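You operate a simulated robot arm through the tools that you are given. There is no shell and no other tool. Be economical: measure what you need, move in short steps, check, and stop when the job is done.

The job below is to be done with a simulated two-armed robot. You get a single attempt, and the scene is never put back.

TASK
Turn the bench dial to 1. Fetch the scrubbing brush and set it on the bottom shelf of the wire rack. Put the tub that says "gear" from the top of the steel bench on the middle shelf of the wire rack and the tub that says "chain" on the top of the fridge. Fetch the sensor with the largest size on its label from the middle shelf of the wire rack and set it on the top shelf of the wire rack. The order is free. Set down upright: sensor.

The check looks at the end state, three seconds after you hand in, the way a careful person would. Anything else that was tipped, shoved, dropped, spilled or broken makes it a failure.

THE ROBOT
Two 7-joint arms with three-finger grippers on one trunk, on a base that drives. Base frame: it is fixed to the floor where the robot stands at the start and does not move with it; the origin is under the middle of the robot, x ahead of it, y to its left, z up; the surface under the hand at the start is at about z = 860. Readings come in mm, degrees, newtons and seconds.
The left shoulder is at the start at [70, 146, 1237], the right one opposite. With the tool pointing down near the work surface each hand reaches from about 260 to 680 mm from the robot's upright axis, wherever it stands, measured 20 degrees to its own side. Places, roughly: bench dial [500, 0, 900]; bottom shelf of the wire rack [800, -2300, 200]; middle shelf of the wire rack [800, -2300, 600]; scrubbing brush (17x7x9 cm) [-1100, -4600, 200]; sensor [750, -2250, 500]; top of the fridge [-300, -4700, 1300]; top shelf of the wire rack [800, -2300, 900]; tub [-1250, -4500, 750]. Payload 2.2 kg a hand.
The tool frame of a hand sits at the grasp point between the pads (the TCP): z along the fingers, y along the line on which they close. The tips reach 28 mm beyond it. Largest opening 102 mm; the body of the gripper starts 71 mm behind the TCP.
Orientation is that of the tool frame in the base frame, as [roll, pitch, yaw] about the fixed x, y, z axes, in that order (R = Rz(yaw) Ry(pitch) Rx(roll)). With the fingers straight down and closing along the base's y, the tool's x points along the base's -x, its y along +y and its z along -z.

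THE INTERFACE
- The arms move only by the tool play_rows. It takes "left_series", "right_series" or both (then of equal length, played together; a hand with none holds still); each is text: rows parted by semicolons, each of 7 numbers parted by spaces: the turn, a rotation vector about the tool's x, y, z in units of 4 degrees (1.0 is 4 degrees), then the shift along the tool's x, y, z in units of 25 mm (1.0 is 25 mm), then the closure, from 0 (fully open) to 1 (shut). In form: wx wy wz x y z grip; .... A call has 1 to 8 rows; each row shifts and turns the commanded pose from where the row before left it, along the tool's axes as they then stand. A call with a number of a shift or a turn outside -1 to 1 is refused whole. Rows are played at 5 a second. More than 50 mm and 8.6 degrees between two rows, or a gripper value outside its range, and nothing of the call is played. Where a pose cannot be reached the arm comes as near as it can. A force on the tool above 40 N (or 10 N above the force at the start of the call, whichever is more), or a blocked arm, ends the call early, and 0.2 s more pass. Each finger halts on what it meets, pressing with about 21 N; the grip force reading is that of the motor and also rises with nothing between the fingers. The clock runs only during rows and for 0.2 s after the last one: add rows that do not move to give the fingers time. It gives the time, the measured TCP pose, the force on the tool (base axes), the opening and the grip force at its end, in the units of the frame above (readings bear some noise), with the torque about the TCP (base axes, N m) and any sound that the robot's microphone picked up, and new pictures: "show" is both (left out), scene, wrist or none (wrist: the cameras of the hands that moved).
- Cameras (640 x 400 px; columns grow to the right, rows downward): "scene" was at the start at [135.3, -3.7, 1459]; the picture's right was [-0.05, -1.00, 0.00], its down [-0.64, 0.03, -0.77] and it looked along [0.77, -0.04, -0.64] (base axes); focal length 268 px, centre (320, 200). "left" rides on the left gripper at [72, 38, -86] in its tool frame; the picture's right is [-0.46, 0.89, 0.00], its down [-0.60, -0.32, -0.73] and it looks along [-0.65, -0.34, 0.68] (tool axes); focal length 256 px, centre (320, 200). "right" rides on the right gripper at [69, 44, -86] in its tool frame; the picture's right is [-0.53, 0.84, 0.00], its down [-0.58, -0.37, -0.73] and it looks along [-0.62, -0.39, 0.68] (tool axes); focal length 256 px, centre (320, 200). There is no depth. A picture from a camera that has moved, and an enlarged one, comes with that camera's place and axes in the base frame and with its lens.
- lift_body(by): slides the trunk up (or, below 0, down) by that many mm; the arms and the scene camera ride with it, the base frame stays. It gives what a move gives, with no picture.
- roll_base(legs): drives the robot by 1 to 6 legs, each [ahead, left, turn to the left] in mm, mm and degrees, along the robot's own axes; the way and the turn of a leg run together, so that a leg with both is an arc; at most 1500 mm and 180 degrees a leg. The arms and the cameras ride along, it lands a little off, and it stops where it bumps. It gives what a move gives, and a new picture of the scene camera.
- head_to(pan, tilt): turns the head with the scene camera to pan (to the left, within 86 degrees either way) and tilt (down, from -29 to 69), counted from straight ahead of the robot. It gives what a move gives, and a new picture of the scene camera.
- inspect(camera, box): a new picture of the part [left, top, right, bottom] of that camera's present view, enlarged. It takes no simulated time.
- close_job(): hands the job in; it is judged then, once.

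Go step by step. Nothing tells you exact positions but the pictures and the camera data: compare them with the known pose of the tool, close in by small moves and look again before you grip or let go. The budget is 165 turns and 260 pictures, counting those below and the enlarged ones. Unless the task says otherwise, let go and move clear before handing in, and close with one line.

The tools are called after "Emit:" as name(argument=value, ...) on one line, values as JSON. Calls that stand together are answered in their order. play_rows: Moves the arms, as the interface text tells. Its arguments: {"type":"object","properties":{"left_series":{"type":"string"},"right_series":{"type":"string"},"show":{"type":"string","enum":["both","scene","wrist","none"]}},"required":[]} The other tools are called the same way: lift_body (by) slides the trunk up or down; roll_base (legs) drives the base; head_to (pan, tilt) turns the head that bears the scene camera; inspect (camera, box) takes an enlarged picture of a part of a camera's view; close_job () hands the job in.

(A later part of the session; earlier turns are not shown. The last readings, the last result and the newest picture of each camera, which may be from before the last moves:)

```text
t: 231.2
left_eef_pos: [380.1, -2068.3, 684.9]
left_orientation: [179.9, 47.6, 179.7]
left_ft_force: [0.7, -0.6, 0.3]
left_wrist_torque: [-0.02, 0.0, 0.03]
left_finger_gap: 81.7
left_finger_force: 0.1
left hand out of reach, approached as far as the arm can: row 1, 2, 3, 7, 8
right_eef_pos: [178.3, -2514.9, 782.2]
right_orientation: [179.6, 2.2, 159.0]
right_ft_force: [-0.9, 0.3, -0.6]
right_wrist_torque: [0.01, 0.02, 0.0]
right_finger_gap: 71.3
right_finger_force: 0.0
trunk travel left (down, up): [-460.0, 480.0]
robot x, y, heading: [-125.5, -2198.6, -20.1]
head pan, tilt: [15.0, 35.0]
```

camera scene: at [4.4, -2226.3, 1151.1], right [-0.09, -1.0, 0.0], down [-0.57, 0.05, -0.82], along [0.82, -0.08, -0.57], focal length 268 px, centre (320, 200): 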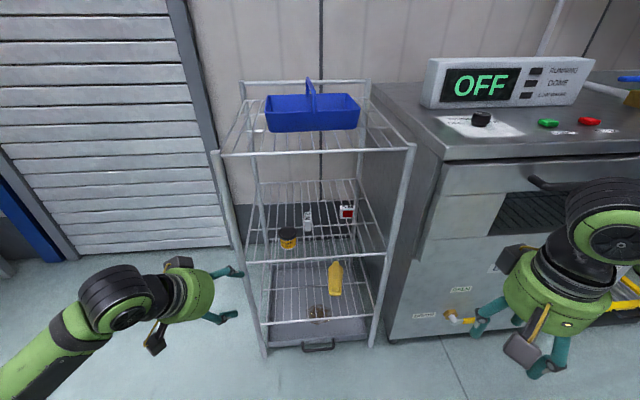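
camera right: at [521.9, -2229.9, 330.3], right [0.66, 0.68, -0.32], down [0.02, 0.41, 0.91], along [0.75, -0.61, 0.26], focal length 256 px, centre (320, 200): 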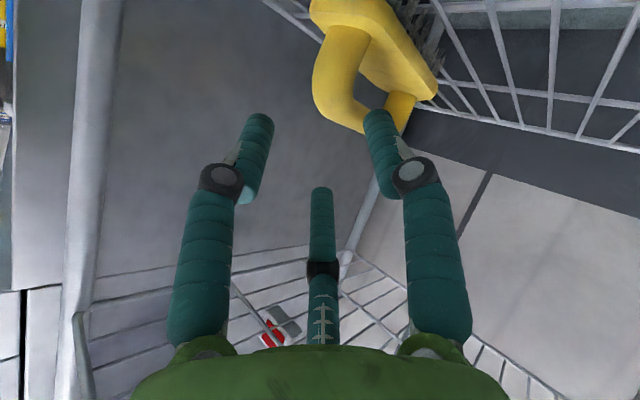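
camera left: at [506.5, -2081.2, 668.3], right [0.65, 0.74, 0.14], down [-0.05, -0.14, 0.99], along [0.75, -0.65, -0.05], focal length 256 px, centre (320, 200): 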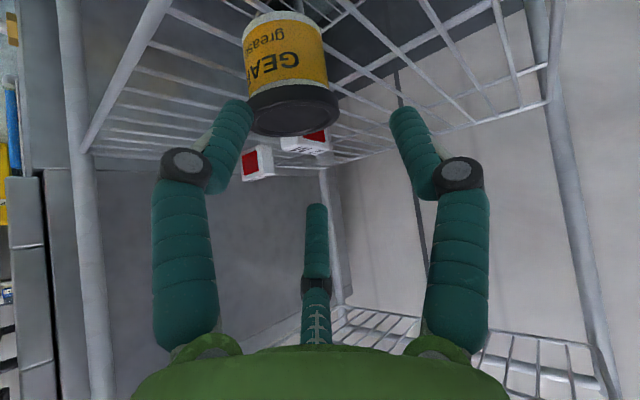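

Emit:
play_rows(left_series="0 0 0 -0.22 -0.9 0.24 0.2;0 0 0 -0.22 -0.9 0.24 0.2;0 0 0 -0.22 -0.9 0.24 0.2;0 0 0 -0.22 -0.9 0.24 0.2;0 0 0 -0.22 -0.9 0.24 0.2;0 0 0 -0.22 -0.9 0.24 0.2;0 0 0 -0.22 -0.9 0.24 0.2;0 0 0 -0.22 -0.9 0.24 0.2", right_series="0 0 0 0.4 0 0 0.3;0 0 0 0.4 0 0 0.3;0 0 0 0.4 0 0 0.3;0 0 0 0.4 0 0 0.3;0 0 0 0.4 0 0 0.3;0 0 0 0.4 0 0 0.3;0 0 0 0.4 0 0 0.3;0 0 0 0.4 0 0 0.3", show="scene")

```text
t: 233.0
left_eef_pos: [443.5, -2249.4, 685.3]
left_orientation: [179.7, 47.6, 179.7]
left_ft_force: [-0.3, -0.3, -0.4]
left_wrist_torque: [-0.01, 0.03, 0.02]
left_finger_gap: 81.9
left_finger_force: 0.0
right_eef_pos: [103.4, -2486.7, 778.6]
right_orientation: [179.5, 2.3, 158.9]
right_ft_force: [0.4, -0.3, 0.3]
right_wrist_torque: [0.0, -0.01, 0.02]
right_finger_gap: 71.6
right_finger_force: 0.0
trunk travel left (down, up): [-460.0, 480.0]
robot x, y, heading: [-129.0, -2200.0, -20.6]
head pan, tilt: [15.0, 35.0]
camera scene: at [4.9, -2227.0, 1151.1], right [-0.09, -1.0, 0.0], down [-0.57, 0.05, -0.82], along [0.82, -0.08, -0.57], focal length 268 px, centre (320, 200)
```

scene: 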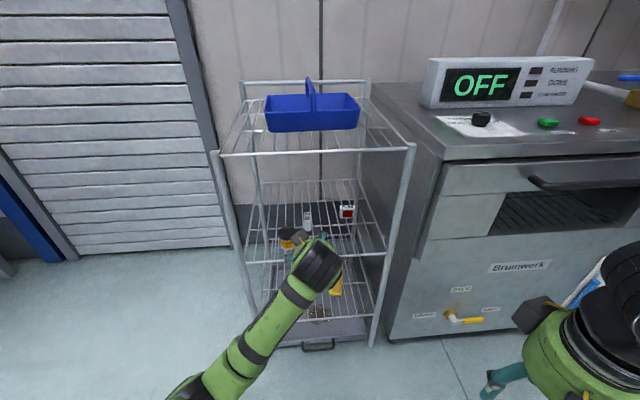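

Lowering the trunk 45 mm and aligning sideways with the sensor; still outside the rack.

Emit:
lift_body(by=-45)

Emit:
roll_base(legs=[[49, -129, 0]])

Emit:
inspect(camera="left", box=[0, 0, 640, 400])

Emit:
inspect(camera="scene", box=[180, 60, 420, 280])

```text
t: 233.9
left_eef_pos: [443.4, -2249.9, 638.7]
left_orientation: [179.8, 47.6, 179.8]
left_ft_force: [0.3, 0.3, -0.5]
left_wrist_torque: [0.02, -0.01, 0.0]
left_finger_gap: 81.5
left_finger_force: 0.0
right_eef_pos: [102.9, -2484.6, 733.5]
right_orientation: [179.6, 2.3, 158.9]
right_ft_force: [0.5, -0.4, 0.0]
right_wrist_torque: [-0.01, -0.01, 0.01]
right_finger_gap: 71.3
right_finger_force: 0.0
trunk travel left (down, up): [-415.0, 525.0]
robot x, y, heading: [-126.2, -2201.0, -20.3]
head pan, tilt: [15.0, 35.0]
```

```text
t: 235.2
left_eef_pos: [445.3, -2386.4, 640.3]
left_orientation: [179.6, 47.7, 179.6]
left_ft_force: [0.5, -1.0, 1.9]
left_wrist_torque: [0.03, -0.01, 0.01]
left_finger_gap: 81.4
left_finger_force: 0.1
right_eef_pos: [104.1, -2623.4, 731.9]
right_orientation: [179.6, 2.3, 159.1]
right_ft_force: [1.0, -1.2, 0.6]
right_wrist_torque: [0.02, 0.0, -0.01]
right_finger_gap: 71.4
right_finger_force: 0.1
trunk travel left (down, up): [-415.0, 525.0]
robot x, y, heading: [-126.5, -2339.6, -20.6]
head pan, tilt: [15.0, 35.0]
camera scene: at [5.3, -2363.9, 1106.0], right [-0.1, -1.0, 0.0], down [-0.57, 0.06, -0.82], along [0.82, -0.08, -0.57], focal length 268 px, centre (320, 200)
```

scene: 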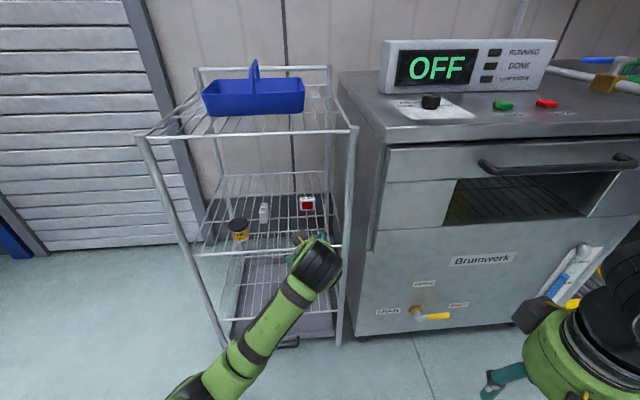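

```text
1.00 times, centred on (320, 200) of left (not enlarged: the box is as wide or as high as the picture)
camera zoom: at [332.6, -2348.7, 644.5], right [0.32, 0.88, 0.35], down [-0.13, -0.32, 0.94], along [0.94, -0.34, 0.02], focal length 256 px, centre (320, 200)
```

zoom: 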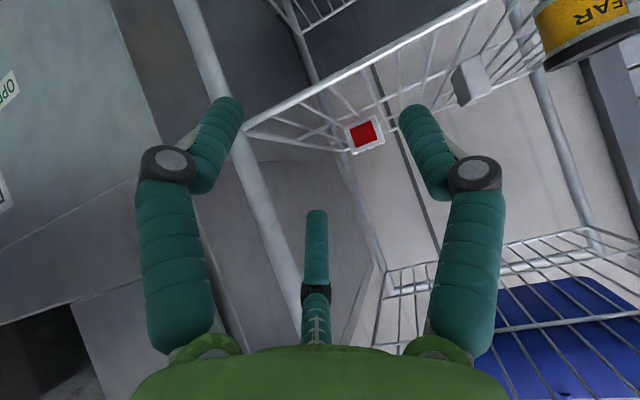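

```text
1.82 times, centred on (300, 170) of scene
camera zoom: at [5.3, -2363.9, 1106.0], right [-0.1, -1.0, 0.0], down [-0.57, 0.06, -0.82], along [0.82, -0.08, -0.57], focal length 488 px, centre (356, 254)
```

zoom: 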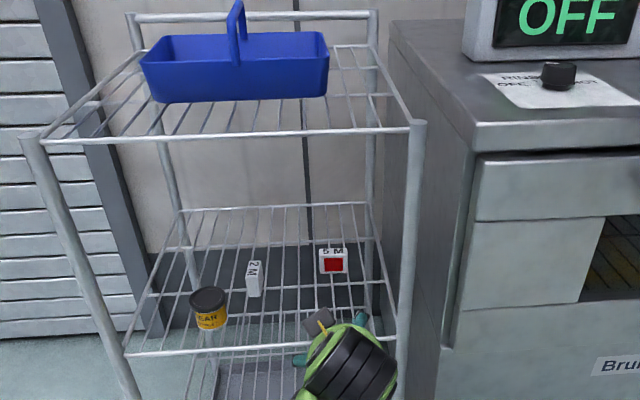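

The sensor's face is at y ≈ -2387, z ≈ 584 — aligned. Driving straight in (+x) in two steps.

Emit:
roll_base(legs=[[164, 62, 0]])

Emit:
inspect(camera="left", box=[0, 0, 640, 400])

```text
t: 236.7
left_eef_pos: [617.2, -2386.5, 639.9]
left_orientation: [179.8, 47.5, 179.6]
left_ft_force: [0.2, -0.3, 0.5]
left_wrist_torque: [-0.04, 0.0, 0.02]
left_finger_gap: 81.6
left_finger_force: 0.1
right_eef_pos: [275.9, -2619.8, 732.9]
right_orientation: [179.6, 2.3, 158.7]
right_ft_force: [0.1, 0.7, 1.1]
right_wrist_torque: [0.02, 0.04, -0.01]
right_finger_gap: 71.3
right_finger_force: 0.1
trunk travel left (down, up): [-415.0, 525.0]
robot x, y, heading: [43.3, -2336.3, -20.4]
head pan, tilt: [15.0, 35.0]
camera scene: at [178.2, -2361.9, 1106.0], right [-0.1, -1.0, 0.0], down [-0.57, 0.06, -0.82], along [0.81, -0.08, -0.57], focal length 268 px, centre (320, 200)
```

scene: 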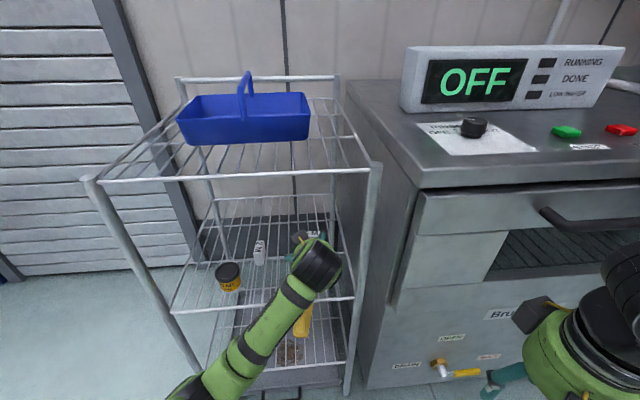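

```text
1.00 times, centred on (320, 200) of left (not enlarged: the box is as wide or as high as the picture)
camera zoom: at [505.2, -2347.4, 644.3], right [0.32, 0.88, 0.35], down [-0.13, -0.32, 0.94], along [0.94, -0.34, 0.02], focal length 256 px, centre (320, 200)
```

zoom: 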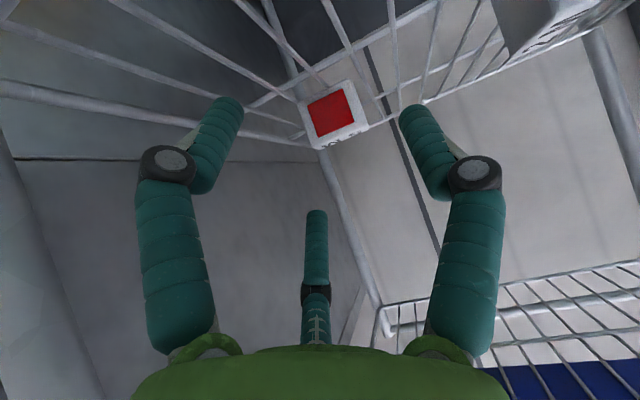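

Still aligned (sensor at y -2388). Driving in the last 98 mm.

Emit:
roll_base(legs=[[92, 34, 0]])

Emit:
inspect(camera="left", box=[0, 0, 640, 400])

```text
t: 237.8
left_eef_pos: [716.0, -2385.5, 639.5]
left_orientation: [179.8, 47.5, 179.7]
left_ft_force: [0.9, -0.3, 0.6]
left_wrist_torque: [0.0, 0.03, 0.0]
left_finger_gap: 81.5
left_finger_force: 0.1
right_eef_pos: [375.1, -2621.9, 733.9]
right_orientation: [179.6, 2.3, 158.8]
right_ft_force: [-0.3, 0.2, -0.1]
right_wrist_torque: [0.01, 0.01, -0.04]
right_finger_gap: 71.5
right_finger_force: 0.1
trunk travel left (down, up): [-415.0, 525.0]
robot x, y, heading: [142.9, -2332.8, -20.4]
head pan, tilt: [15.0, 35.0]
camera scene: at [276.8, -2362.6, 1105.9], right [-0.1, -1.0, 0.0], down [-0.57, 0.05, -0.82], along [0.81, -0.08, -0.57], focal length 268 px, centre (320, 200)
```

scene: 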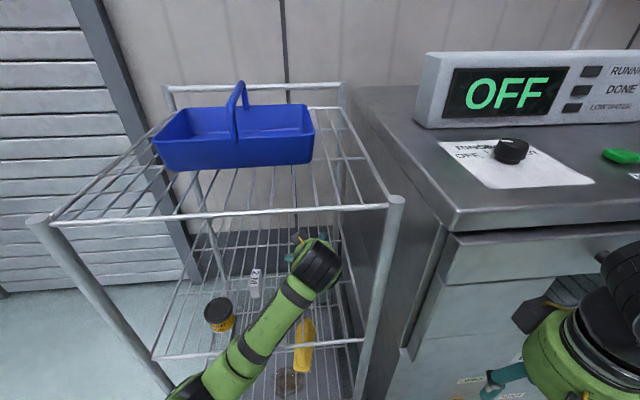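

```text
1.00 times, centred on (320, 200) of left (not enlarged: the box is as wide or as high as the picture)
camera zoom: at [603.6, -2347.7, 644.2], right [0.32, 0.88, 0.35], down [-0.13, -0.32, 0.94], along [0.94, -0.34, 0.02], focal length 256 px, centre (320, 200)
```

zoom: 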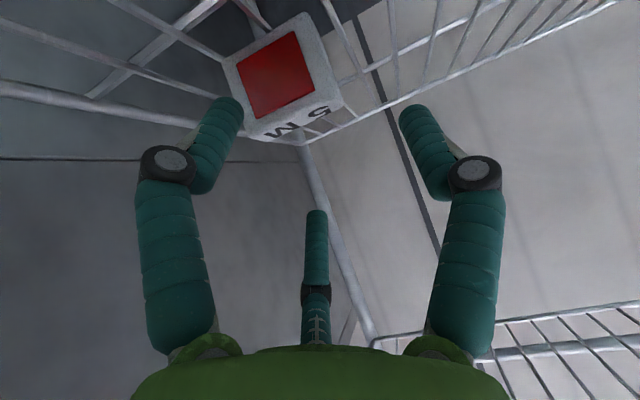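

Lowering the open fingers around the sensor, with a 2.5 mm sideways correction.

Emit:
play_rows(left_series="0 0 0 0.26 -0.05 0.33 0.2;0 0 0 0.26 -0.05 0.33 0.2;0 0 0 0.26 0 0.33 0.2;0 0 0 0.26 0 0.33 0.2;0 0 0 0 0 0 0.2", show="wrist")

Emit:
inspect(camera="scene", box=[220, 210, 380, 310])

```text
t: 239.0
left_eef_pos: [721.6, -2389.3, 598.7]
left_orientation: [179.8, 47.6, 179.6]
left_ft_force: [-1.9, -2.8, 4.1]
left_wrist_torque: [-0.36, 0.17, -0.06]
left_finger_gap: 87.5
left_finger_force: 1.3
right_eef_pos: [372.5, -2621.6, 733.4]
right_orientation: [179.5, 2.3, 158.9]
right_ft_force: [-0.6, 0.2, 0.2]
right_wrist_torque: [-0.01, 0.0, 0.0]
right_finger_gap: 71.4
right_finger_force: 0.0
trunk travel left (down, up): [-415.0, 525.0]
robot x, y, heading: [142.6, -2337.3, -20.4]
head pan, tilt: [15.0, 35.0]
camera left: at [609.7, -2350.2, 602.6], right [0.32, 0.88, 0.35], down [-0.13, -0.32, 0.94], along [0.94, -0.34, 0.02], focal length 256 px, centre (320, 200)
```

left: 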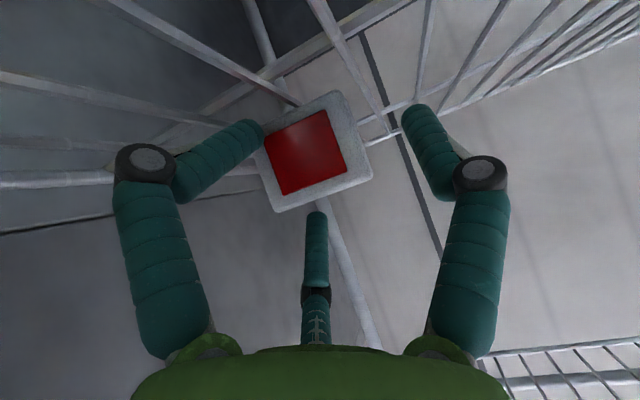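

```text
4.00 times, centred on (300, 260) of scene
camera zoom: at [275.3, -2362.8, 1106.1], right [-0.1, -1.0, 0.0], down [-0.57, 0.05, -0.82], along [0.82, -0.08, -0.57], focal length 1074 px, centre (400, -40)
```

zoom: 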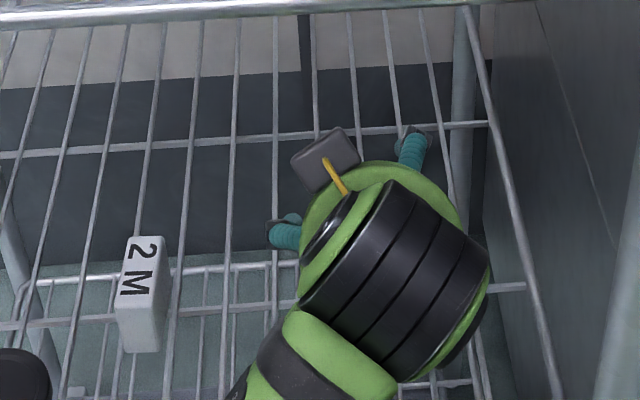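

The low finger is touching wire: with this three-pronged hand the tilt should be smaller here. I'll raise 16 mm, then reduce the tilt gradually while watching clearance.

Emit:
play_rows(left_series="0 0 0 -0.3 0 -0.25 0.2;0 0 0 -0.17 0 -0.2 0.2;0 0 0 0 0 0 0.2", show="none")

Emit:
play_rows(left_series="0 1 0 0 0 0 0.2;0 1 0 0 0 0 0.2;0 1 0 0 0 0 0.2;0 1 0 0 0 0 0.2;0 0 0 0 0 0 0.2", show="both")

```text
t: 239.8
left_eef_pos: [721.1, -2387.1, 614.8]
left_orientation: [179.7, 47.6, 179.6]
left_ft_force: [0.8, -0.1, 0.0]
left_wrist_torque: [0.04, 0.0, 0.0]
left_finger_gap: 81.3
left_finger_force: 0.1
right_eef_pos: [374.4, -2620.7, 733.3]
right_orientation: [179.6, 2.4, 159.0]
right_ft_force: [0.1, 0.4, 0.3]
right_wrist_torque: [-0.01, 0.02, -0.02]
right_finger_gap: 71.6
right_finger_force: 0.1
trunk travel left (down, up): [-415.0, 525.0]
robot x, y, heading: [138.4, -2337.7, -20.4]
head pan, tilt: [15.0, 35.0]
```

```text
t: 241.0
left_eef_pos: [721.6, -2388.7, 614.6]
left_orientation: [179.9, 31.5, 179.7]
left_ft_force: [-0.2, 0.5, 0.6]
left_wrist_torque: [-0.02, 0.01, 0.05]
left_finger_gap: 81.9
left_finger_force: 0.1
right_eef_pos: [374.0, -2622.3, 733.2]
right_orientation: [179.6, 2.3, 158.9]
right_ft_force: [-0.1, -0.1, -0.2]
right_wrist_torque: [0.01, -0.02, 0.0]
right_finger_gap: 71.2
right_finger_force: 0.1
trunk travel left (down, up): [-415.0, 525.0]
robot x, y, heading: [142.3, -2335.3, -20.4]
head pan, tilt: [15.0, 35.0]
camera scene: at [275.9, -2362.5, 1106.1], right [-0.1, -1.0, 0.0], down [-0.57, 0.05, -0.82], along [0.82, -0.08, -0.57], focal length 268 px, centre (320, 200)
camera left: at [614.7, -2350.3, 650.3], right [0.4, 0.88, 0.25], down [0.13, -0.32, 0.94], along [0.91, -0.34, -0.24], focal length 256 px, centre (320, 200)
```

scene: 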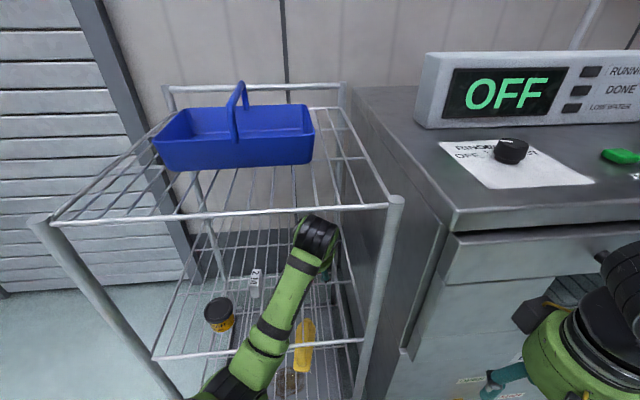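
left: 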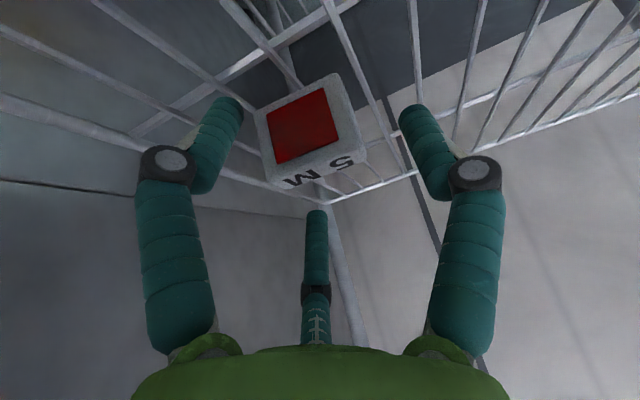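

The sensor is undisturbed. Reducing the tilt a little more and shifting so two prongs flank its thin faces and the third comes to its side.

Emit:
play_rows(left_series="0 1 0 0 0.24 0 0.2;0 1 0 0 0.24 0 0.2;0 0 0 -0.02 0 0.14 0.2;0 0 0 0 0 0 0.2", show="both")

```text
t: 242.0
left_eef_pos: [723.4, -2376.1, 611.1]
left_orientation: [179.9, 23.6, 179.8]
left_ft_force: [0.7, 0.8, 0.0]
left_wrist_torque: [-0.01, -0.04, 0.01]
left_finger_gap: 81.4
left_finger_force: 0.0
right_eef_pos: [373.2, -2622.0, 733.9]
right_orientation: [179.6, 2.3, 158.9]
right_ft_force: [0.9, -0.1, 0.4]
right_wrist_torque: [0.0, 0.01, -0.02]
right_finger_gap: 71.5
right_finger_force: 0.1
trunk travel left (down, up): [-415.0, 525.0]
robot x, y, heading: [141.7, -2337.7, -20.3]
head pan, tilt: [15.0, 35.0]
camera scene: at [275.9, -2362.5, 1106.1], right [-0.1, -1.0, 0.0], down [-0.57, 0.05, -0.82], along [0.82, -0.08, -0.57], focal length 268 px, centre (320, 200)
camera left: at [623.0, -2338.1, 661.7], right [0.43, 0.88, 0.19], down [0.26, -0.32, 0.91], along [0.86, -0.34, -0.37], focal length 256 px, centre (320, 200)
```

scene: 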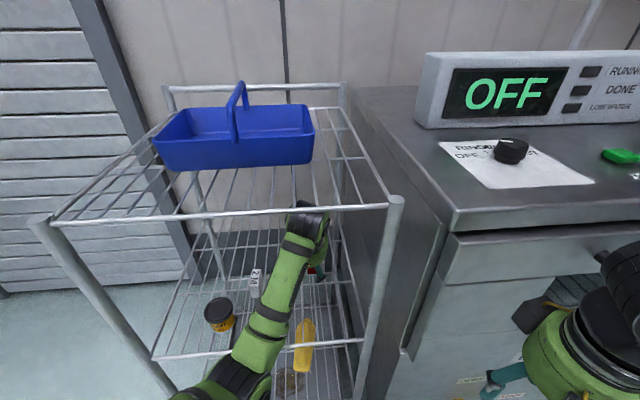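
left: 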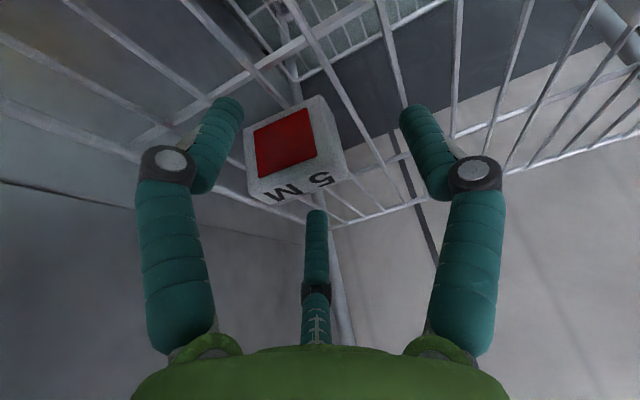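

The prongs flank the sensor well. Closing slowly.

Emit:
play_rows(left_series="0 0 0 0 0 0 0.35;0 0 0 0 0 0 0.45;0 0 0 0 0 0 0.55;0 0 0 0 0 0 0.6;0 0 0 0 0 0 0.6", show="wrist")

```text
t: 243.2
left_eef_pos: [723.5, -2375.8, 611.4]
left_orientation: [179.8, 23.5, 179.8]
left_ft_force: [0.1, -0.6, 0.7]
left_wrist_torque: [-0.01, 0.03, -0.02]
left_finger_gap: 40.8
left_finger_force: 0.0
right_eef_pos: [373.6, -2622.4, 733.2]
right_orientation: [179.6, 2.4, 158.9]
right_ft_force: [0.5, 0.0, 0.1]
right_wrist_torque: [0.03, -0.02, -0.03]
right_finger_gap: 71.2
right_finger_force: 0.0
trunk travel left (down, up): [-415.0, 525.0]
robot x, y, heading: [142.3, -2337.0, -20.4]
head pan, tilt: [15.0, 35.0]
camera left: at [623.0, -2338.1, 661.6], right [0.43, 0.88, 0.19], down [0.26, -0.32, 0.91], along [0.86, -0.34, -0.37], focal length 256 px, centre (320, 200)
```

left: 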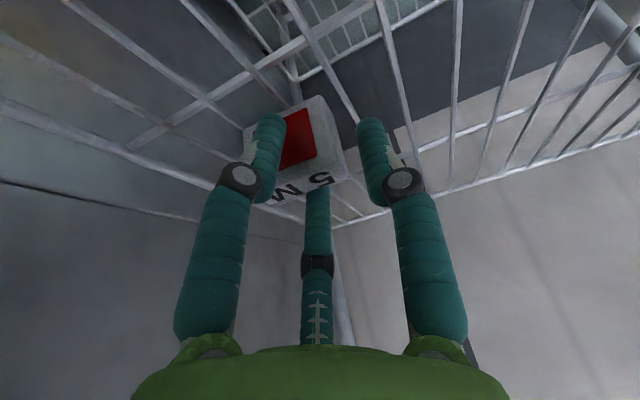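

No contact yet at gap 41, confirming the three-prong geometry. Closing further.

Emit:
play_rows(left_series="0 0 0 0 0 0 0.68;0 0 0 0 0 0 0.76;0 0 0 0 0 0 0.85;0 0 0 0 0 0 0.85;0 0 0 0 0 0 0.85", show="wrist")

```text
t: 244.4
left_eef_pos: [722.6, -2375.9, 613.3]
left_orientation: [179.9, 23.8, 179.7]
left_ft_force: [-2.5, -0.6, 6.3]
left_wrist_torque: [-0.04, 0.12, -0.01]
left_finger_gap: 33.8
left_finger_force: 13.5
right_eef_pos: [373.5, -2622.3, 734.0]
right_orientation: [179.6, 2.4, 159.0]
right_ft_force: [-0.3, -0.3, 0.0]
right_wrist_torque: [0.04, 0.0, 0.01]
right_finger_gap: 71.1
right_finger_force: 0.0
trunk travel left (down, up): [-415.0, 525.0]
robot x, y, heading: [138.3, -2339.3, -20.3]
head pan, tilt: [15.0, 35.0]
camera left: at [622.5, -2338.2, 662.4], right [0.43, 0.88, 0.19], down [0.26, -0.32, 0.91], along [0.87, -0.34, -0.37], focal length 256 px, centre (320, 200)
```

left: 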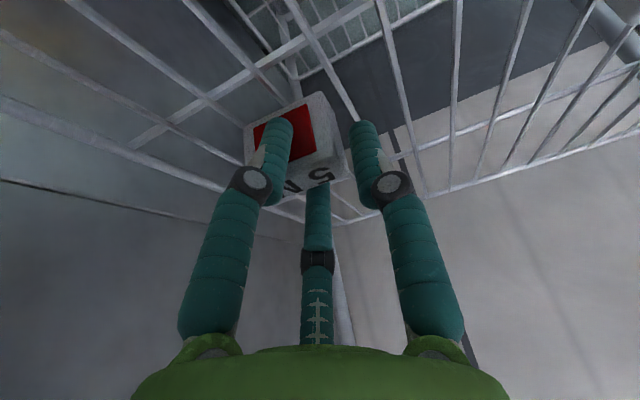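

Gripped (gap 34). Lifting 10 mm only (head-room is tight) and checking.

Emit:
play_rows(left_series="0 0 0 0 0 0 0.85;0 0 0 -0.08 0 -0.18 0.85;0 0 0 -0.08 0 -0.18 0.85;0 0 0 0 0 0 0.85", show="both")

```text
t: 245.4
left_eef_pos: [723.2, -2375.7, 621.3]
left_orientation: [179.7, 23.5, 179.7]
left_ft_force: [-0.1, 0.1, -0.3]
left_wrist_torque: [0.01, 0.01, -0.01]
left_finger_gap: 27.0
left_finger_force: 8.2
right_eef_pos: [373.3, -2622.3, 733.9]
right_orientation: [179.6, 2.3, 158.9]
right_ft_force: [-0.3, -0.4, 0.3]
right_wrist_torque: [0.0, 0.02, 0.0]
right_finger_gap: 71.6
right_finger_force: 0.1
trunk travel left (down, up): [-415.0, 525.0]
robot x, y, heading: [143.4, -2338.0, -20.7]
head pan, tilt: [15.0, 35.0]
camera scene: at [276.1, -2362.5, 1106.0], right [-0.1, -1.0, 0.0], down [-0.57, 0.05, -0.82], along [0.82, -0.08, -0.57], focal length 268 px, centre (320, 200)
camera left: at [623.8, -2338.2, 670.8], right [0.43, 0.88, 0.19], down [0.26, -0.32, 0.91], along [0.86, -0.34, -0.37], focal length 256 px, centre (320, 200)
```

scene: 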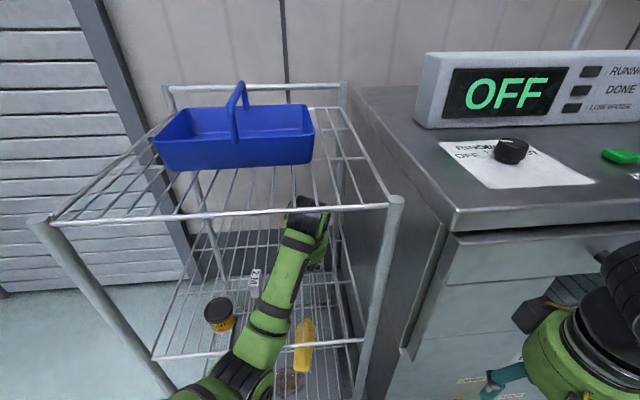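
left: 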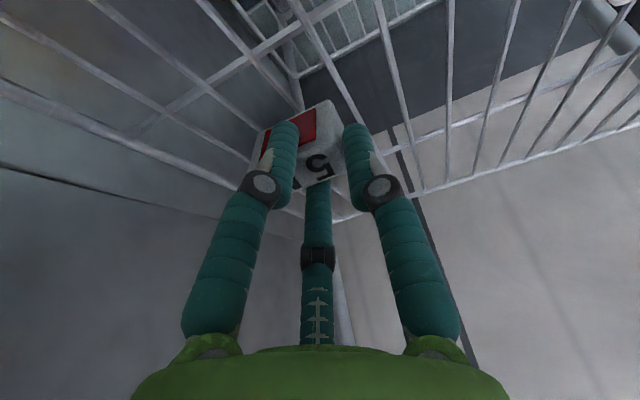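

Emit:
play_rows(left_series="0 0 0 0 0 0 0.9;0 0 0 0 0 0 0.9;0 0 0 0 0 0 0.9;0 0 0 0 0 0 0.9", show="none")

Emit:
inspect(camera="left", box=[200, 60, 440, 240])

```text
t: 246.4
left_eef_pos: [724.4, -2376.1, 621.5]
left_orientation: [179.8, 23.6, 179.6]
left_ft_force: [1.5, -0.3, -1.9]
left_wrist_torque: [0.03, 0.01, 0.03]
left_finger_gap: 26.2
left_finger_force: 12.1
right_eef_pos: [373.8, -2621.0, 733.3]
right_orientation: [179.7, 2.2, 158.9]
right_ft_force: [-0.1, -0.5, 0.0]
right_wrist_torque: [0.03, 0.01, 0.01]
right_finger_gap: 71.4
right_finger_force: 0.1
trunk travel left (down, up): [-415.0, 525.0]
robot x, y, heading: [143.1, -2336.8, -20.6]
head pan, tilt: [15.0, 35.0]
```

```text
2.22 times, centred on (320, 150) of left
camera zoom: at [623.7, -2338.4, 671.0], right [0.43, 0.88, 0.19], down [0.26, -0.32, 0.91], along [0.86, -0.34, -0.37], focal length 569 px, centre (320, 311)
```

zoom: 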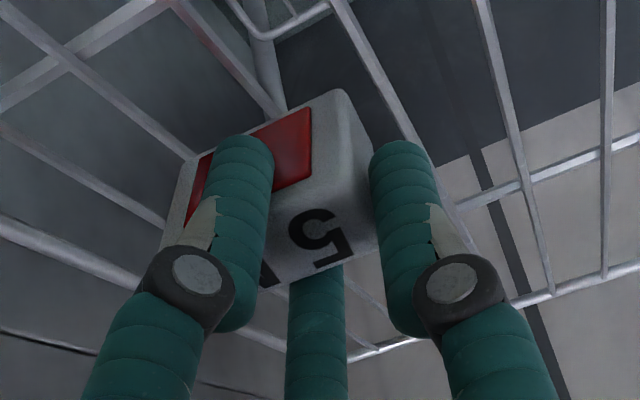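

It looks pinched. I'll rise 4 mm more and pull it straight back by 40 mm with the arm, then look.

Emit:
play_rows(left_series="0 0 0 -0.06 0 -0.15 0.95;0 0 0 0.37 0 -0.16 0.95;0 0 0 0.37 0 -0.16 0.95;0 0 0 0.37 0 -0.16 0.95;0 0 0 0.37 0 -0.16 0.95;0 0 0 0 0 0 0.95", show="wrist")

Emit:
inspect(camera="scene", box=[230, 190, 390, 310])

```text
t: 247.8
left_eef_pos: [685.0, -2373.4, 626.5]
left_orientation: [179.7, 23.8, 179.9]
left_ft_force: [0.2, 0.0, -1.3]
left_wrist_torque: [0.01, -0.01, -0.02]
left_finger_gap: 26.3
left_finger_force: 16.1
right_eef_pos: [372.8, -2622.0, 732.7]
right_orientation: [179.6, 2.2, 158.9]
right_ft_force: [0.8, -0.3, -0.2]
right_wrist_torque: [0.04, -0.03, 0.01]
right_finger_gap: 71.4
right_finger_force: 0.1
trunk travel left (down, up): [-415.0, 525.0]
robot x, y, heading: [137.5, -2336.5, -20.6]
head pan, tilt: [15.0, 35.0]
camera left: at [584.2, -2336.4, 676.3], right [0.42, 0.88, 0.19], down [0.26, -0.32, 0.91], along [0.87, -0.34, -0.37], focal length 256 px, centre (320, 200)
```

left: 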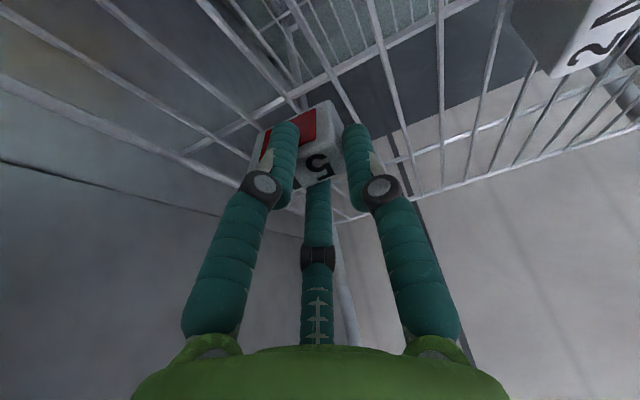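

```text
3.33 times, centred on (310, 250) of scene
camera zoom: at [276.1, -2362.6, 1106.0], right [-0.1, -1.0, 0.0], down [-0.57, 0.05, -0.82], along [0.82, -0.08, -0.57], focal length 895 px, centre (353, 33)
```

zoom: 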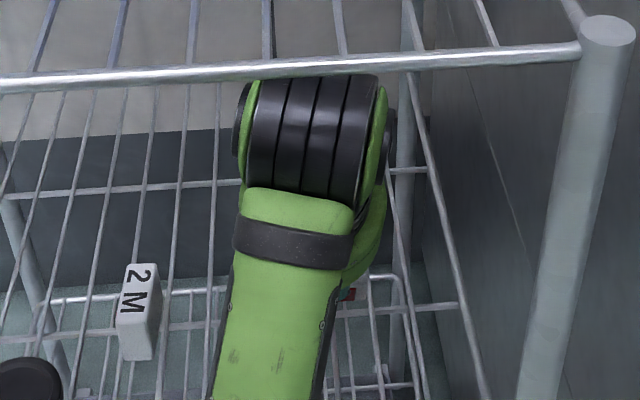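

The sensor comes along with the hand, and the wrist has about 40 mm below the top rail. Backing the base straight out.

Emit:
roll_base(legs=[[-215, -81, 0]])

Emit:
inspect(camera="left", box=[200, 60, 440, 240])

```text
t: 249.6
left_eef_pos: [454.1, -2377.0, 626.4]
left_orientation: [179.5, 23.8, 179.5]
left_ft_force: [-0.1, -0.6, -0.7]
left_wrist_torque: [0.06, -0.01, 0.07]
left_finger_gap: 26.3
left_finger_force: 15.8
right_eef_pos: [140.7, -2623.7, 733.2]
right_orientation: [179.6, 2.4, 158.6]
right_ft_force: [-0.4, 0.2, -0.6]
right_wrist_torque: [-0.01, -0.03, -0.01]
right_finger_gap: 71.5
right_finger_force: 0.1
trunk travel left (down, up): [-415.0, 525.0]
robot x, y, heading: [-91.1, -2336.1, -20.7]
head pan, tilt: [15.0, 35.0]
camera scene: at [44.8, -2364.3, 1106.1], right [-0.1, -0.99, 0.0], down [-0.57, 0.06, -0.82], along [0.82, -0.08, -0.57], focal length 268 px, centre (320, 200)
```

scene: 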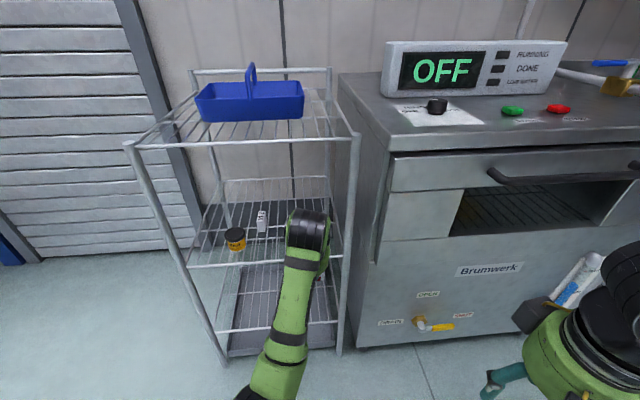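

```text
2.22 times, centred on (320, 150) of left
camera zoom: at [353.0, -2339.9, 675.9], right [0.43, 0.88, 0.19], down [0.26, -0.33, 0.91], along [0.87, -0.34, -0.37], focal length 569 px, centre (320, 311)
```

zoom: 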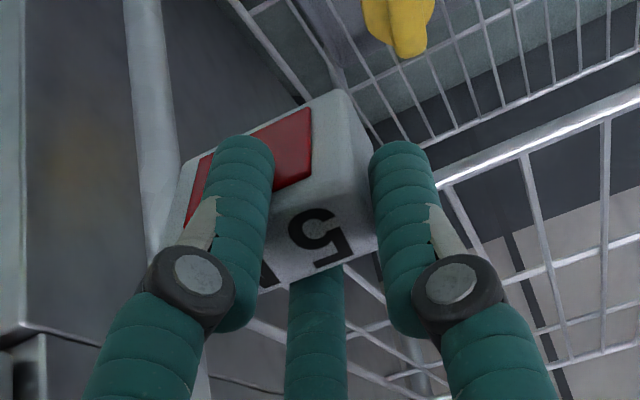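

The sensor is out and held, leaning with the hand's tilt. I'll raise the trunk and bring the hand vertical so that the sensor stands upright.

Emit:
lift_body(by=370)

Emit:
play_rows(left_series="0 1 0 0 0 0 0.95;0 1 0 0 0 0 0.95;0 1 0 0 0 0 0.95;0 1 0 0 0 0 0.95;0 1 0 0 0 0 0.95;0 0.9 0 0 0 0 0.95;0 0 0 0 0 0 0.95", show="wrist")

Emit:
inspect(camera="left", box=[200, 60, 440, 240])

Emit:
head_to(pan=20, tilt=40)

```text
t: 253.2
left_eef_pos: [453.1, -2376.9, 995.1]
left_orientation: [179.3, 23.6, 179.5]
left_ft_force: [-0.1, -0.5, 0.0]
left_wrist_torque: [0.0, 0.01, 0.0]
left_finger_gap: 26.1
left_finger_force: 16.4
right_eef_pos: [142.5, -2625.5, 1102.3]
right_orientation: [179.6, 2.3, 158.6]
right_ft_force: [-0.2, -0.2, 0.8]
right_wrist_torque: [0.01, -0.03, -0.01]
right_finger_gap: 71.4
right_finger_force: 0.1
trunk travel left (down, up): [-785.0, 155.0]
robot x, y, heading: [-90.6, -2338.9, -20.6]
head pan, tilt: [15.0, 35.0]
```

```text
t: 254.8
left_eef_pos: [492.2, -2366.9, 963.7]
left_orientation: [178.3, 0.6, -179.2]
left_ft_force: [0.8, 0.0, 0.0]
left_wrist_torque: [0.01, 0.0, -0.01]
left_finger_gap: 26.3
left_finger_force: 16.0
left hand out of reach, approached as far as the arm can: row 2, 3, 4, 5, 6
right_eef_pos: [141.2, -2623.9, 1103.4]
right_orientation: [179.6, 2.3, 158.6]
right_ft_force: [0.6, -0.2, 0.1]
right_wrist_torque: [0.0, 0.01, 0.0]
right_finger_gap: 71.7
right_finger_force: 0.1
trunk travel left (down, up): [-785.0, 155.0]
robot x, y, heading: [-85.5, -2337.0, -20.6]
head pan, tilt: [15.0, 35.0]
camera left: at [418.4, -2333.3, 1049.9], right [0.45, 0.89, 0.03], down [0.6, -0.33, 0.73], along [0.66, -0.31, -0.68], focal length 256 px, centre (320, 200)
```

left: 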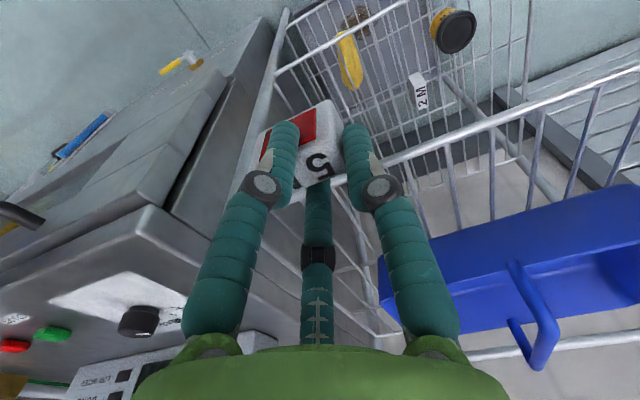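

```text
2.22 times, centred on (320, 150) of left
camera zoom: at [418.4, -2333.3, 1049.9], right [0.45, 0.89, 0.03], down [0.6, -0.33, 0.73], along [0.66, -0.31, -0.68], focal length 569 px, centre (320, 311)
```

zoom: 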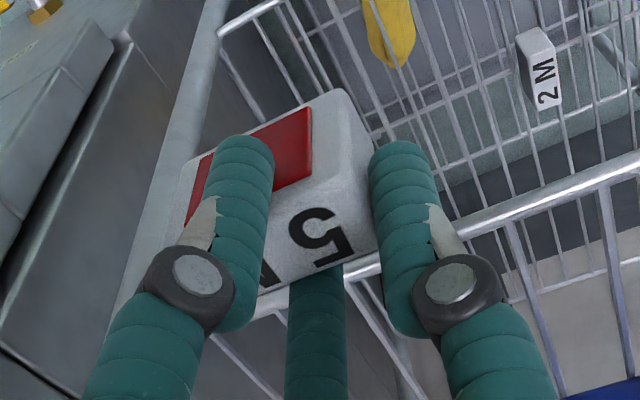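

```text
t: 255.4
left_eef_pos: [493.1, -2368.4, 965.1]
left_orientation: [178.6, 0.7, -179.0]
left_ft_force: [0.2, -0.6, -0.7]
left_wrist_torque: [0.02, -0.01, -0.01]
left_finger_gap: 26.0
left_finger_force: 15.8
right_eef_pos: [140.6, -2623.9, 1103.1]
right_orientation: [179.6, 2.3, 158.6]
right_ft_force: [-0.1, -0.6, -0.4]
right_wrist_torque: [0.02, 0.02, -0.02]
right_finger_gap: 71.5
right_finger_force: 0.0
trunk travel left (down, up): [-785.0, 155.0]
robot x, y, heading: [-89.9, -2340.2, -20.9]
head pan, tilt: [20.0, 40.0]
camera scene: at [42.8, -2356.5, 1468.5], right [-0.01, -1.0, 0.0], down [-0.64, 0.01, -0.77], along [0.77, -0.01, -0.64], focal length 268 px, centre (320, 200)
```

scene: 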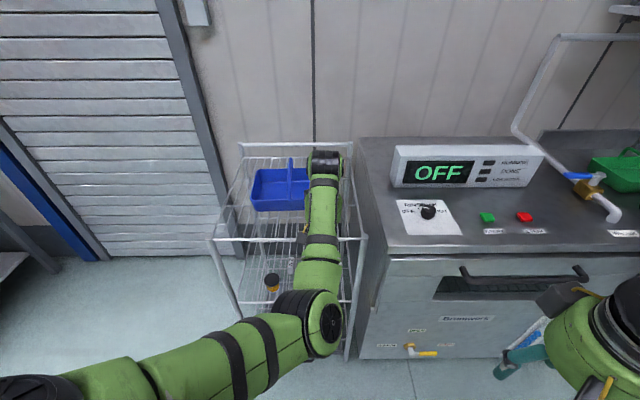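

The hand is vertical; the sensor leans about 10°. Correcting that, then moving forward over the top shelf's front strip.

Emit:
play_rows(left_series="0.9 0.4 0 0 0 0 0.95;0.9 0.4 0 0 0 -0.3 0.95;0.6 0.3 0 0 0 -0.3 0.95;0 0 0 0 0 0 0.95", show="none")

Emit:
roll_base(legs=[[98, 37, 0]])

Emit:
inspect(camera="left", box=[160, 40, 480, 240])

Emit:
inspect(camera="scene", box=[200, 130, 400, 280])

```text
t: 256.4
left_eef_pos: [500.1, -2379.1, 973.5]
left_orientation: [-171.0, -4.2, 179.7]
left_ft_force: [0.5, -0.3, -1.1]
left_wrist_torque: [0.02, 0.02, 0.01]
left_finger_gap: 26.1
left_finger_force: 15.8
left hand out of reach, approached as far as the arm can: row 2, 3
right_eef_pos: [141.6, -2624.2, 1102.7]
right_orientation: [179.6, 2.2, 158.6]
right_ft_force: [-0.3, -0.1, -0.4]
right_wrist_torque: [0.02, -0.02, 0.01]
right_finger_gap: 71.2
right_finger_force: 0.1
trunk travel left (down, up): [-785.0, 155.0]
robot x, y, heading: [-91.7, -2337.6, -20.7]
head pan, tilt: [20.0, 40.0]
```

```text
t: 257.6
left_eef_pos: [600.3, -2377.7, 974.3]
left_orientation: [-171.1, -4.2, 179.8]
left_ft_force: [0.4, 0.1, -0.2]
left_wrist_torque: [0.02, 0.01, 0.02]
left_finger_gap: 26.5
left_finger_force: 15.7
right_eef_pos: [243.6, -2622.9, 1103.4]
right_orientation: [179.6, 2.4, 158.7]
right_ft_force: [0.4, -0.6, 0.3]
right_wrist_torque: [-0.02, -0.01, -0.02]
right_finger_gap: 71.5
right_finger_force: 0.0
trunk travel left (down, up): [-785.0, 155.0]
robot x, y, heading: [16.4, -2338.3, -20.8]
head pan, tilt: [20.0, 40.0]
camera scene: at [143.7, -2355.7, 1468.7], right [-0.01, -1.0, 0.0], down [-0.64, 0.01, -0.77], along [0.77, -0.01, -0.64], focal length 268 px, centre (320, 200)
```

scene: 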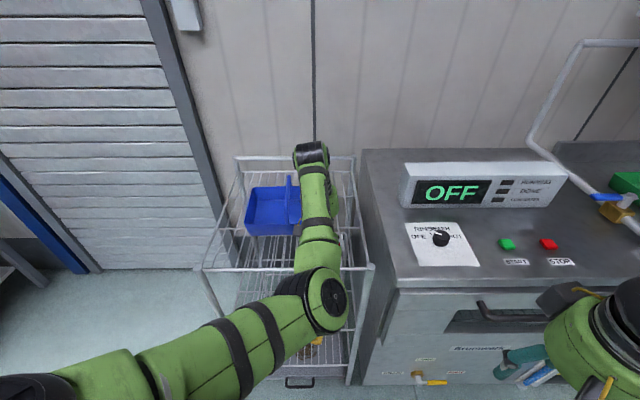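

```text
2.00 times, centred on (320, 140) of left
camera zoom: at [534.4, -2327.0, 1057.6], right [0.46, 0.87, -0.17], down [0.66, -0.2, 0.73], along [0.6, -0.45, -0.66], focal length 512 px, centre (320, 320)
```

zoom: 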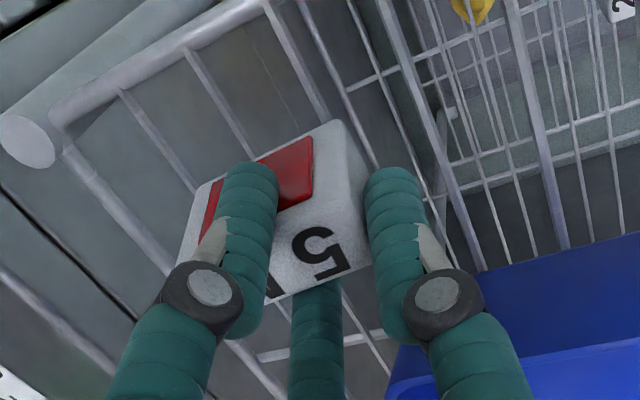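

```text
2.67 times, centred on (300, 205) of scene
camera zoom: at [143.7, -2355.7, 1468.7], right [-0.01, -1.0, 0.0], down [-0.64, 0.01, -0.77], along [0.77, -0.01, -0.64], focal length 716 px, centre (373, 187)
```

zoom: 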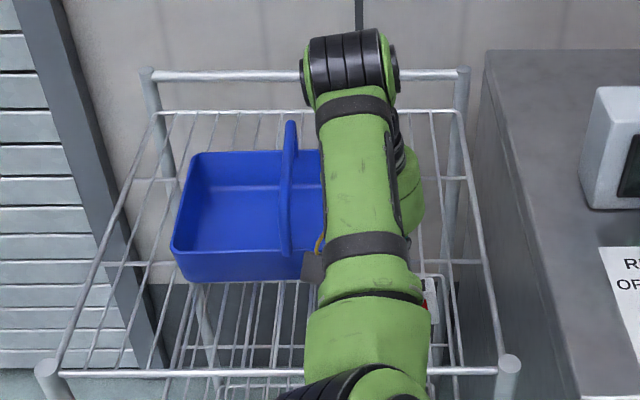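

The sensor is now upright over the front strip, spanning y ≈ -2428…-2374. I'll shift it 12 mm left so it rests on the same wire pattern as below (y centre -2388), then lower.

Emit:
play_rows(left_series="0 0 0 0 0.25 0.04 0.95;0 0 0 0 0.25 0.04 0.95;0 0 0 -0.03 0.06 0.35 0.95;0 0 0 -0.02 0.04 0.2 0.95;0 0 0 0 0 0 0.95", show="none")

Emit:
inspect(camera="left", box=[160, 40, 480, 240])

```text
t: 258.8
left_eef_pos: [600.9, -2366.1, 957.5]
left_orientation: [-170.9, -3.9, 179.7]
left_ft_force: [0.7, 0.5, 11.8]
left_wrist_torque: [0.01, -0.18, -0.02]
left_finger_gap: 26.3
left_finger_force: 15.7
right_eef_pos: [242.7, -2624.0, 1104.1]
right_orientation: [179.7, 2.4, 158.7]
right_ft_force: [0.5, 0.8, 0.3]
right_wrist_torque: [0.01, -0.03, 0.01]
right_finger_gap: 71.3
right_finger_force: 0.0
trunk travel left (down, up): [-785.0, 155.0]
robot x, y, heading: [15.2, -2337.6, -20.5]
head pan, tilt: [20.0, 40.0]
```

```text
2.00 times, centred on (320, 140) of left
camera zoom: at [534.7, -2314.6, 1041.9], right [0.46, 0.87, -0.17], down [0.65, -0.2, 0.73], along [0.6, -0.45, -0.66], focal length 512 px, centre (320, 320)
```

zoom: 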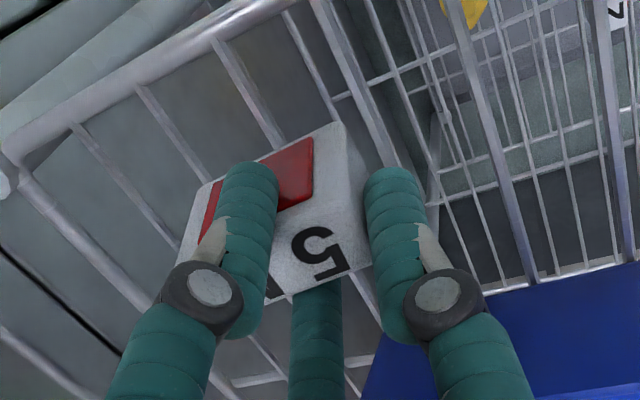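

Contact made. Wires under it are at y ≈ -2384 and -2415, so centring at about -2399 is steadier: I'll lift 6 mm, shift 8 mm right and set down again.

Emit:
play_rows(left_series="0 0 0 0.02 -0.04 -0.26 0.95;0 0 0 0 -0.33 -0.05 0.95;0 0 0 0 0 0 0.95;0 0 0 -0.01 0.02 0.12 0.95;0 0 0 0 0 0 0.95", show="none")

Emit:
play_rows(left_series="0 0 0 -0.01 0.02 0.1 0.95;0 0 0 0 0 0 0.95", show="wrist")

```text
t: 260.0
left_eef_pos: [601.9, -2374.3, 961.5]
left_orientation: [-170.9, -4.0, 179.6]
left_ft_force: [0.3, 0.0, 0.2]
left_wrist_torque: [0.03, -0.01, 0.01]
left_finger_gap: 26.2
left_finger_force: 15.3
right_eef_pos: [243.2, -2624.6, 1102.7]
right_orientation: [179.6, 2.3, 158.7]
right_ft_force: [-0.5, -0.1, -0.3]
right_wrist_torque: [0.02, 0.0, -0.02]
right_finger_gap: 71.5
right_finger_force: 0.0
trunk travel left (down, up): [-785.0, 155.0]
robot x, y, heading: [12.8, -2336.9, -20.7]
head pan, tilt: [20.0, 40.0]
```

```text
t: 260.6
left_eef_pos: [601.2, -2373.8, 959.2]
left_orientation: [-171.0, -4.0, 179.8]
left_ft_force: [0.4, -0.5, 0.2]
left_wrist_torque: [0.01, -0.02, 0.01]
left_finger_gap: 26.1
left_finger_force: 16.5
right_eef_pos: [244.7, -2623.3, 1103.8]
right_orientation: [179.6, 2.3, 158.7]
right_ft_force: [-0.2, -0.5, 0.0]
right_wrist_torque: [-0.03, -0.01, 0.01]
right_finger_gap: 71.5
right_finger_force: 0.1
trunk travel left (down, up): [-785.0, 155.0]
robot x, y, heading: [14.4, -2336.5, -20.6]
head pan, tilt: [20.0, 40.0]
camera left: at [535.6, -2322.7, 1043.0], right [0.46, 0.87, -0.17], down [0.66, -0.2, 0.73], along [0.6, -0.45, -0.67], focal length 256 px, centre (320, 200)
```

left: 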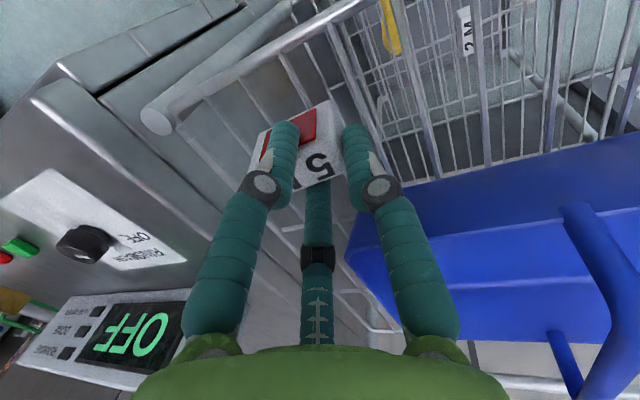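

Emit:
play_rows(left_series="0 0 0 -0.01 0.02 0.1 0.95;0 0 0 0 0 0 0.95", show="none")

Emit:
play_rows(left_series="0 0 0 0 0.01 0.06 0.95;0 0 0 0 0 0 0.95", show="none")

Emit:
inspect(camera="left", box=[200, 60, 440, 240])

```text
t: 261.2
left_eef_pos: [600.3, -2374.3, 958.4]
left_orientation: [-170.9, -4.0, 179.8]
left_ft_force: [0.8, -1.0, 9.4]
left_wrist_torque: [0.02, -0.14, -0.01]
left_finger_gap: 26.2
left_finger_force: 16.2
right_eef_pos: [244.2, -2623.1, 1102.6]
right_orientation: [179.6, 2.4, 158.7]
right_ft_force: [0.3, 0.5, 0.7]
right_wrist_torque: [-0.03, 0.02, 0.01]
right_finger_gap: 71.5
right_finger_force: 0.1
trunk travel left (down, up): [-785.0, 155.0]
robot x, y, heading: [15.8, -2341.2, -20.7]
head pan, tilt: [20.0, 40.0]
```

```text
t: 261.8
left_eef_pos: [600.0, -2373.8, 956.5]
left_orientation: [-170.9, -3.8, 179.8]
left_ft_force: [1.4, -0.3, 14.9]
left_wrist_torque: [0.03, -0.21, 0.03]
left_finger_gap: 26.4
left_finger_force: 16.5
right_eef_pos: [242.6, -2622.1, 1103.7]
right_orientation: [179.7, 2.4, 158.7]
right_ft_force: [0.2, 0.1, -1.0]
right_wrist_torque: [0.02, 0.0, 0.01]
right_finger_gap: 71.3
right_finger_force: 0.0
trunk travel left (down, up): [-785.0, 155.0]
robot x, y, heading: [12.8, -2335.2, -20.5]
head pan, tilt: [20.0, 40.0]
```

```text
2.22 times, centred on (320, 150) of left
camera zoom: at [533.8, -2323.1, 1040.7], right [0.46, 0.87, -0.17], down [0.65, -0.2, 0.73], along [0.6, -0.45, -0.66], focal length 569 px, centre (320, 311)
```

zoom: 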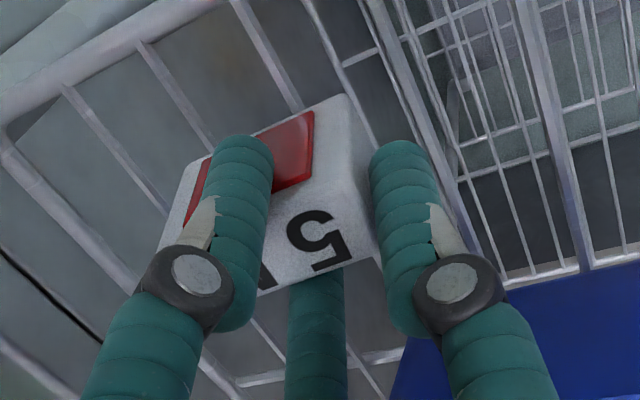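

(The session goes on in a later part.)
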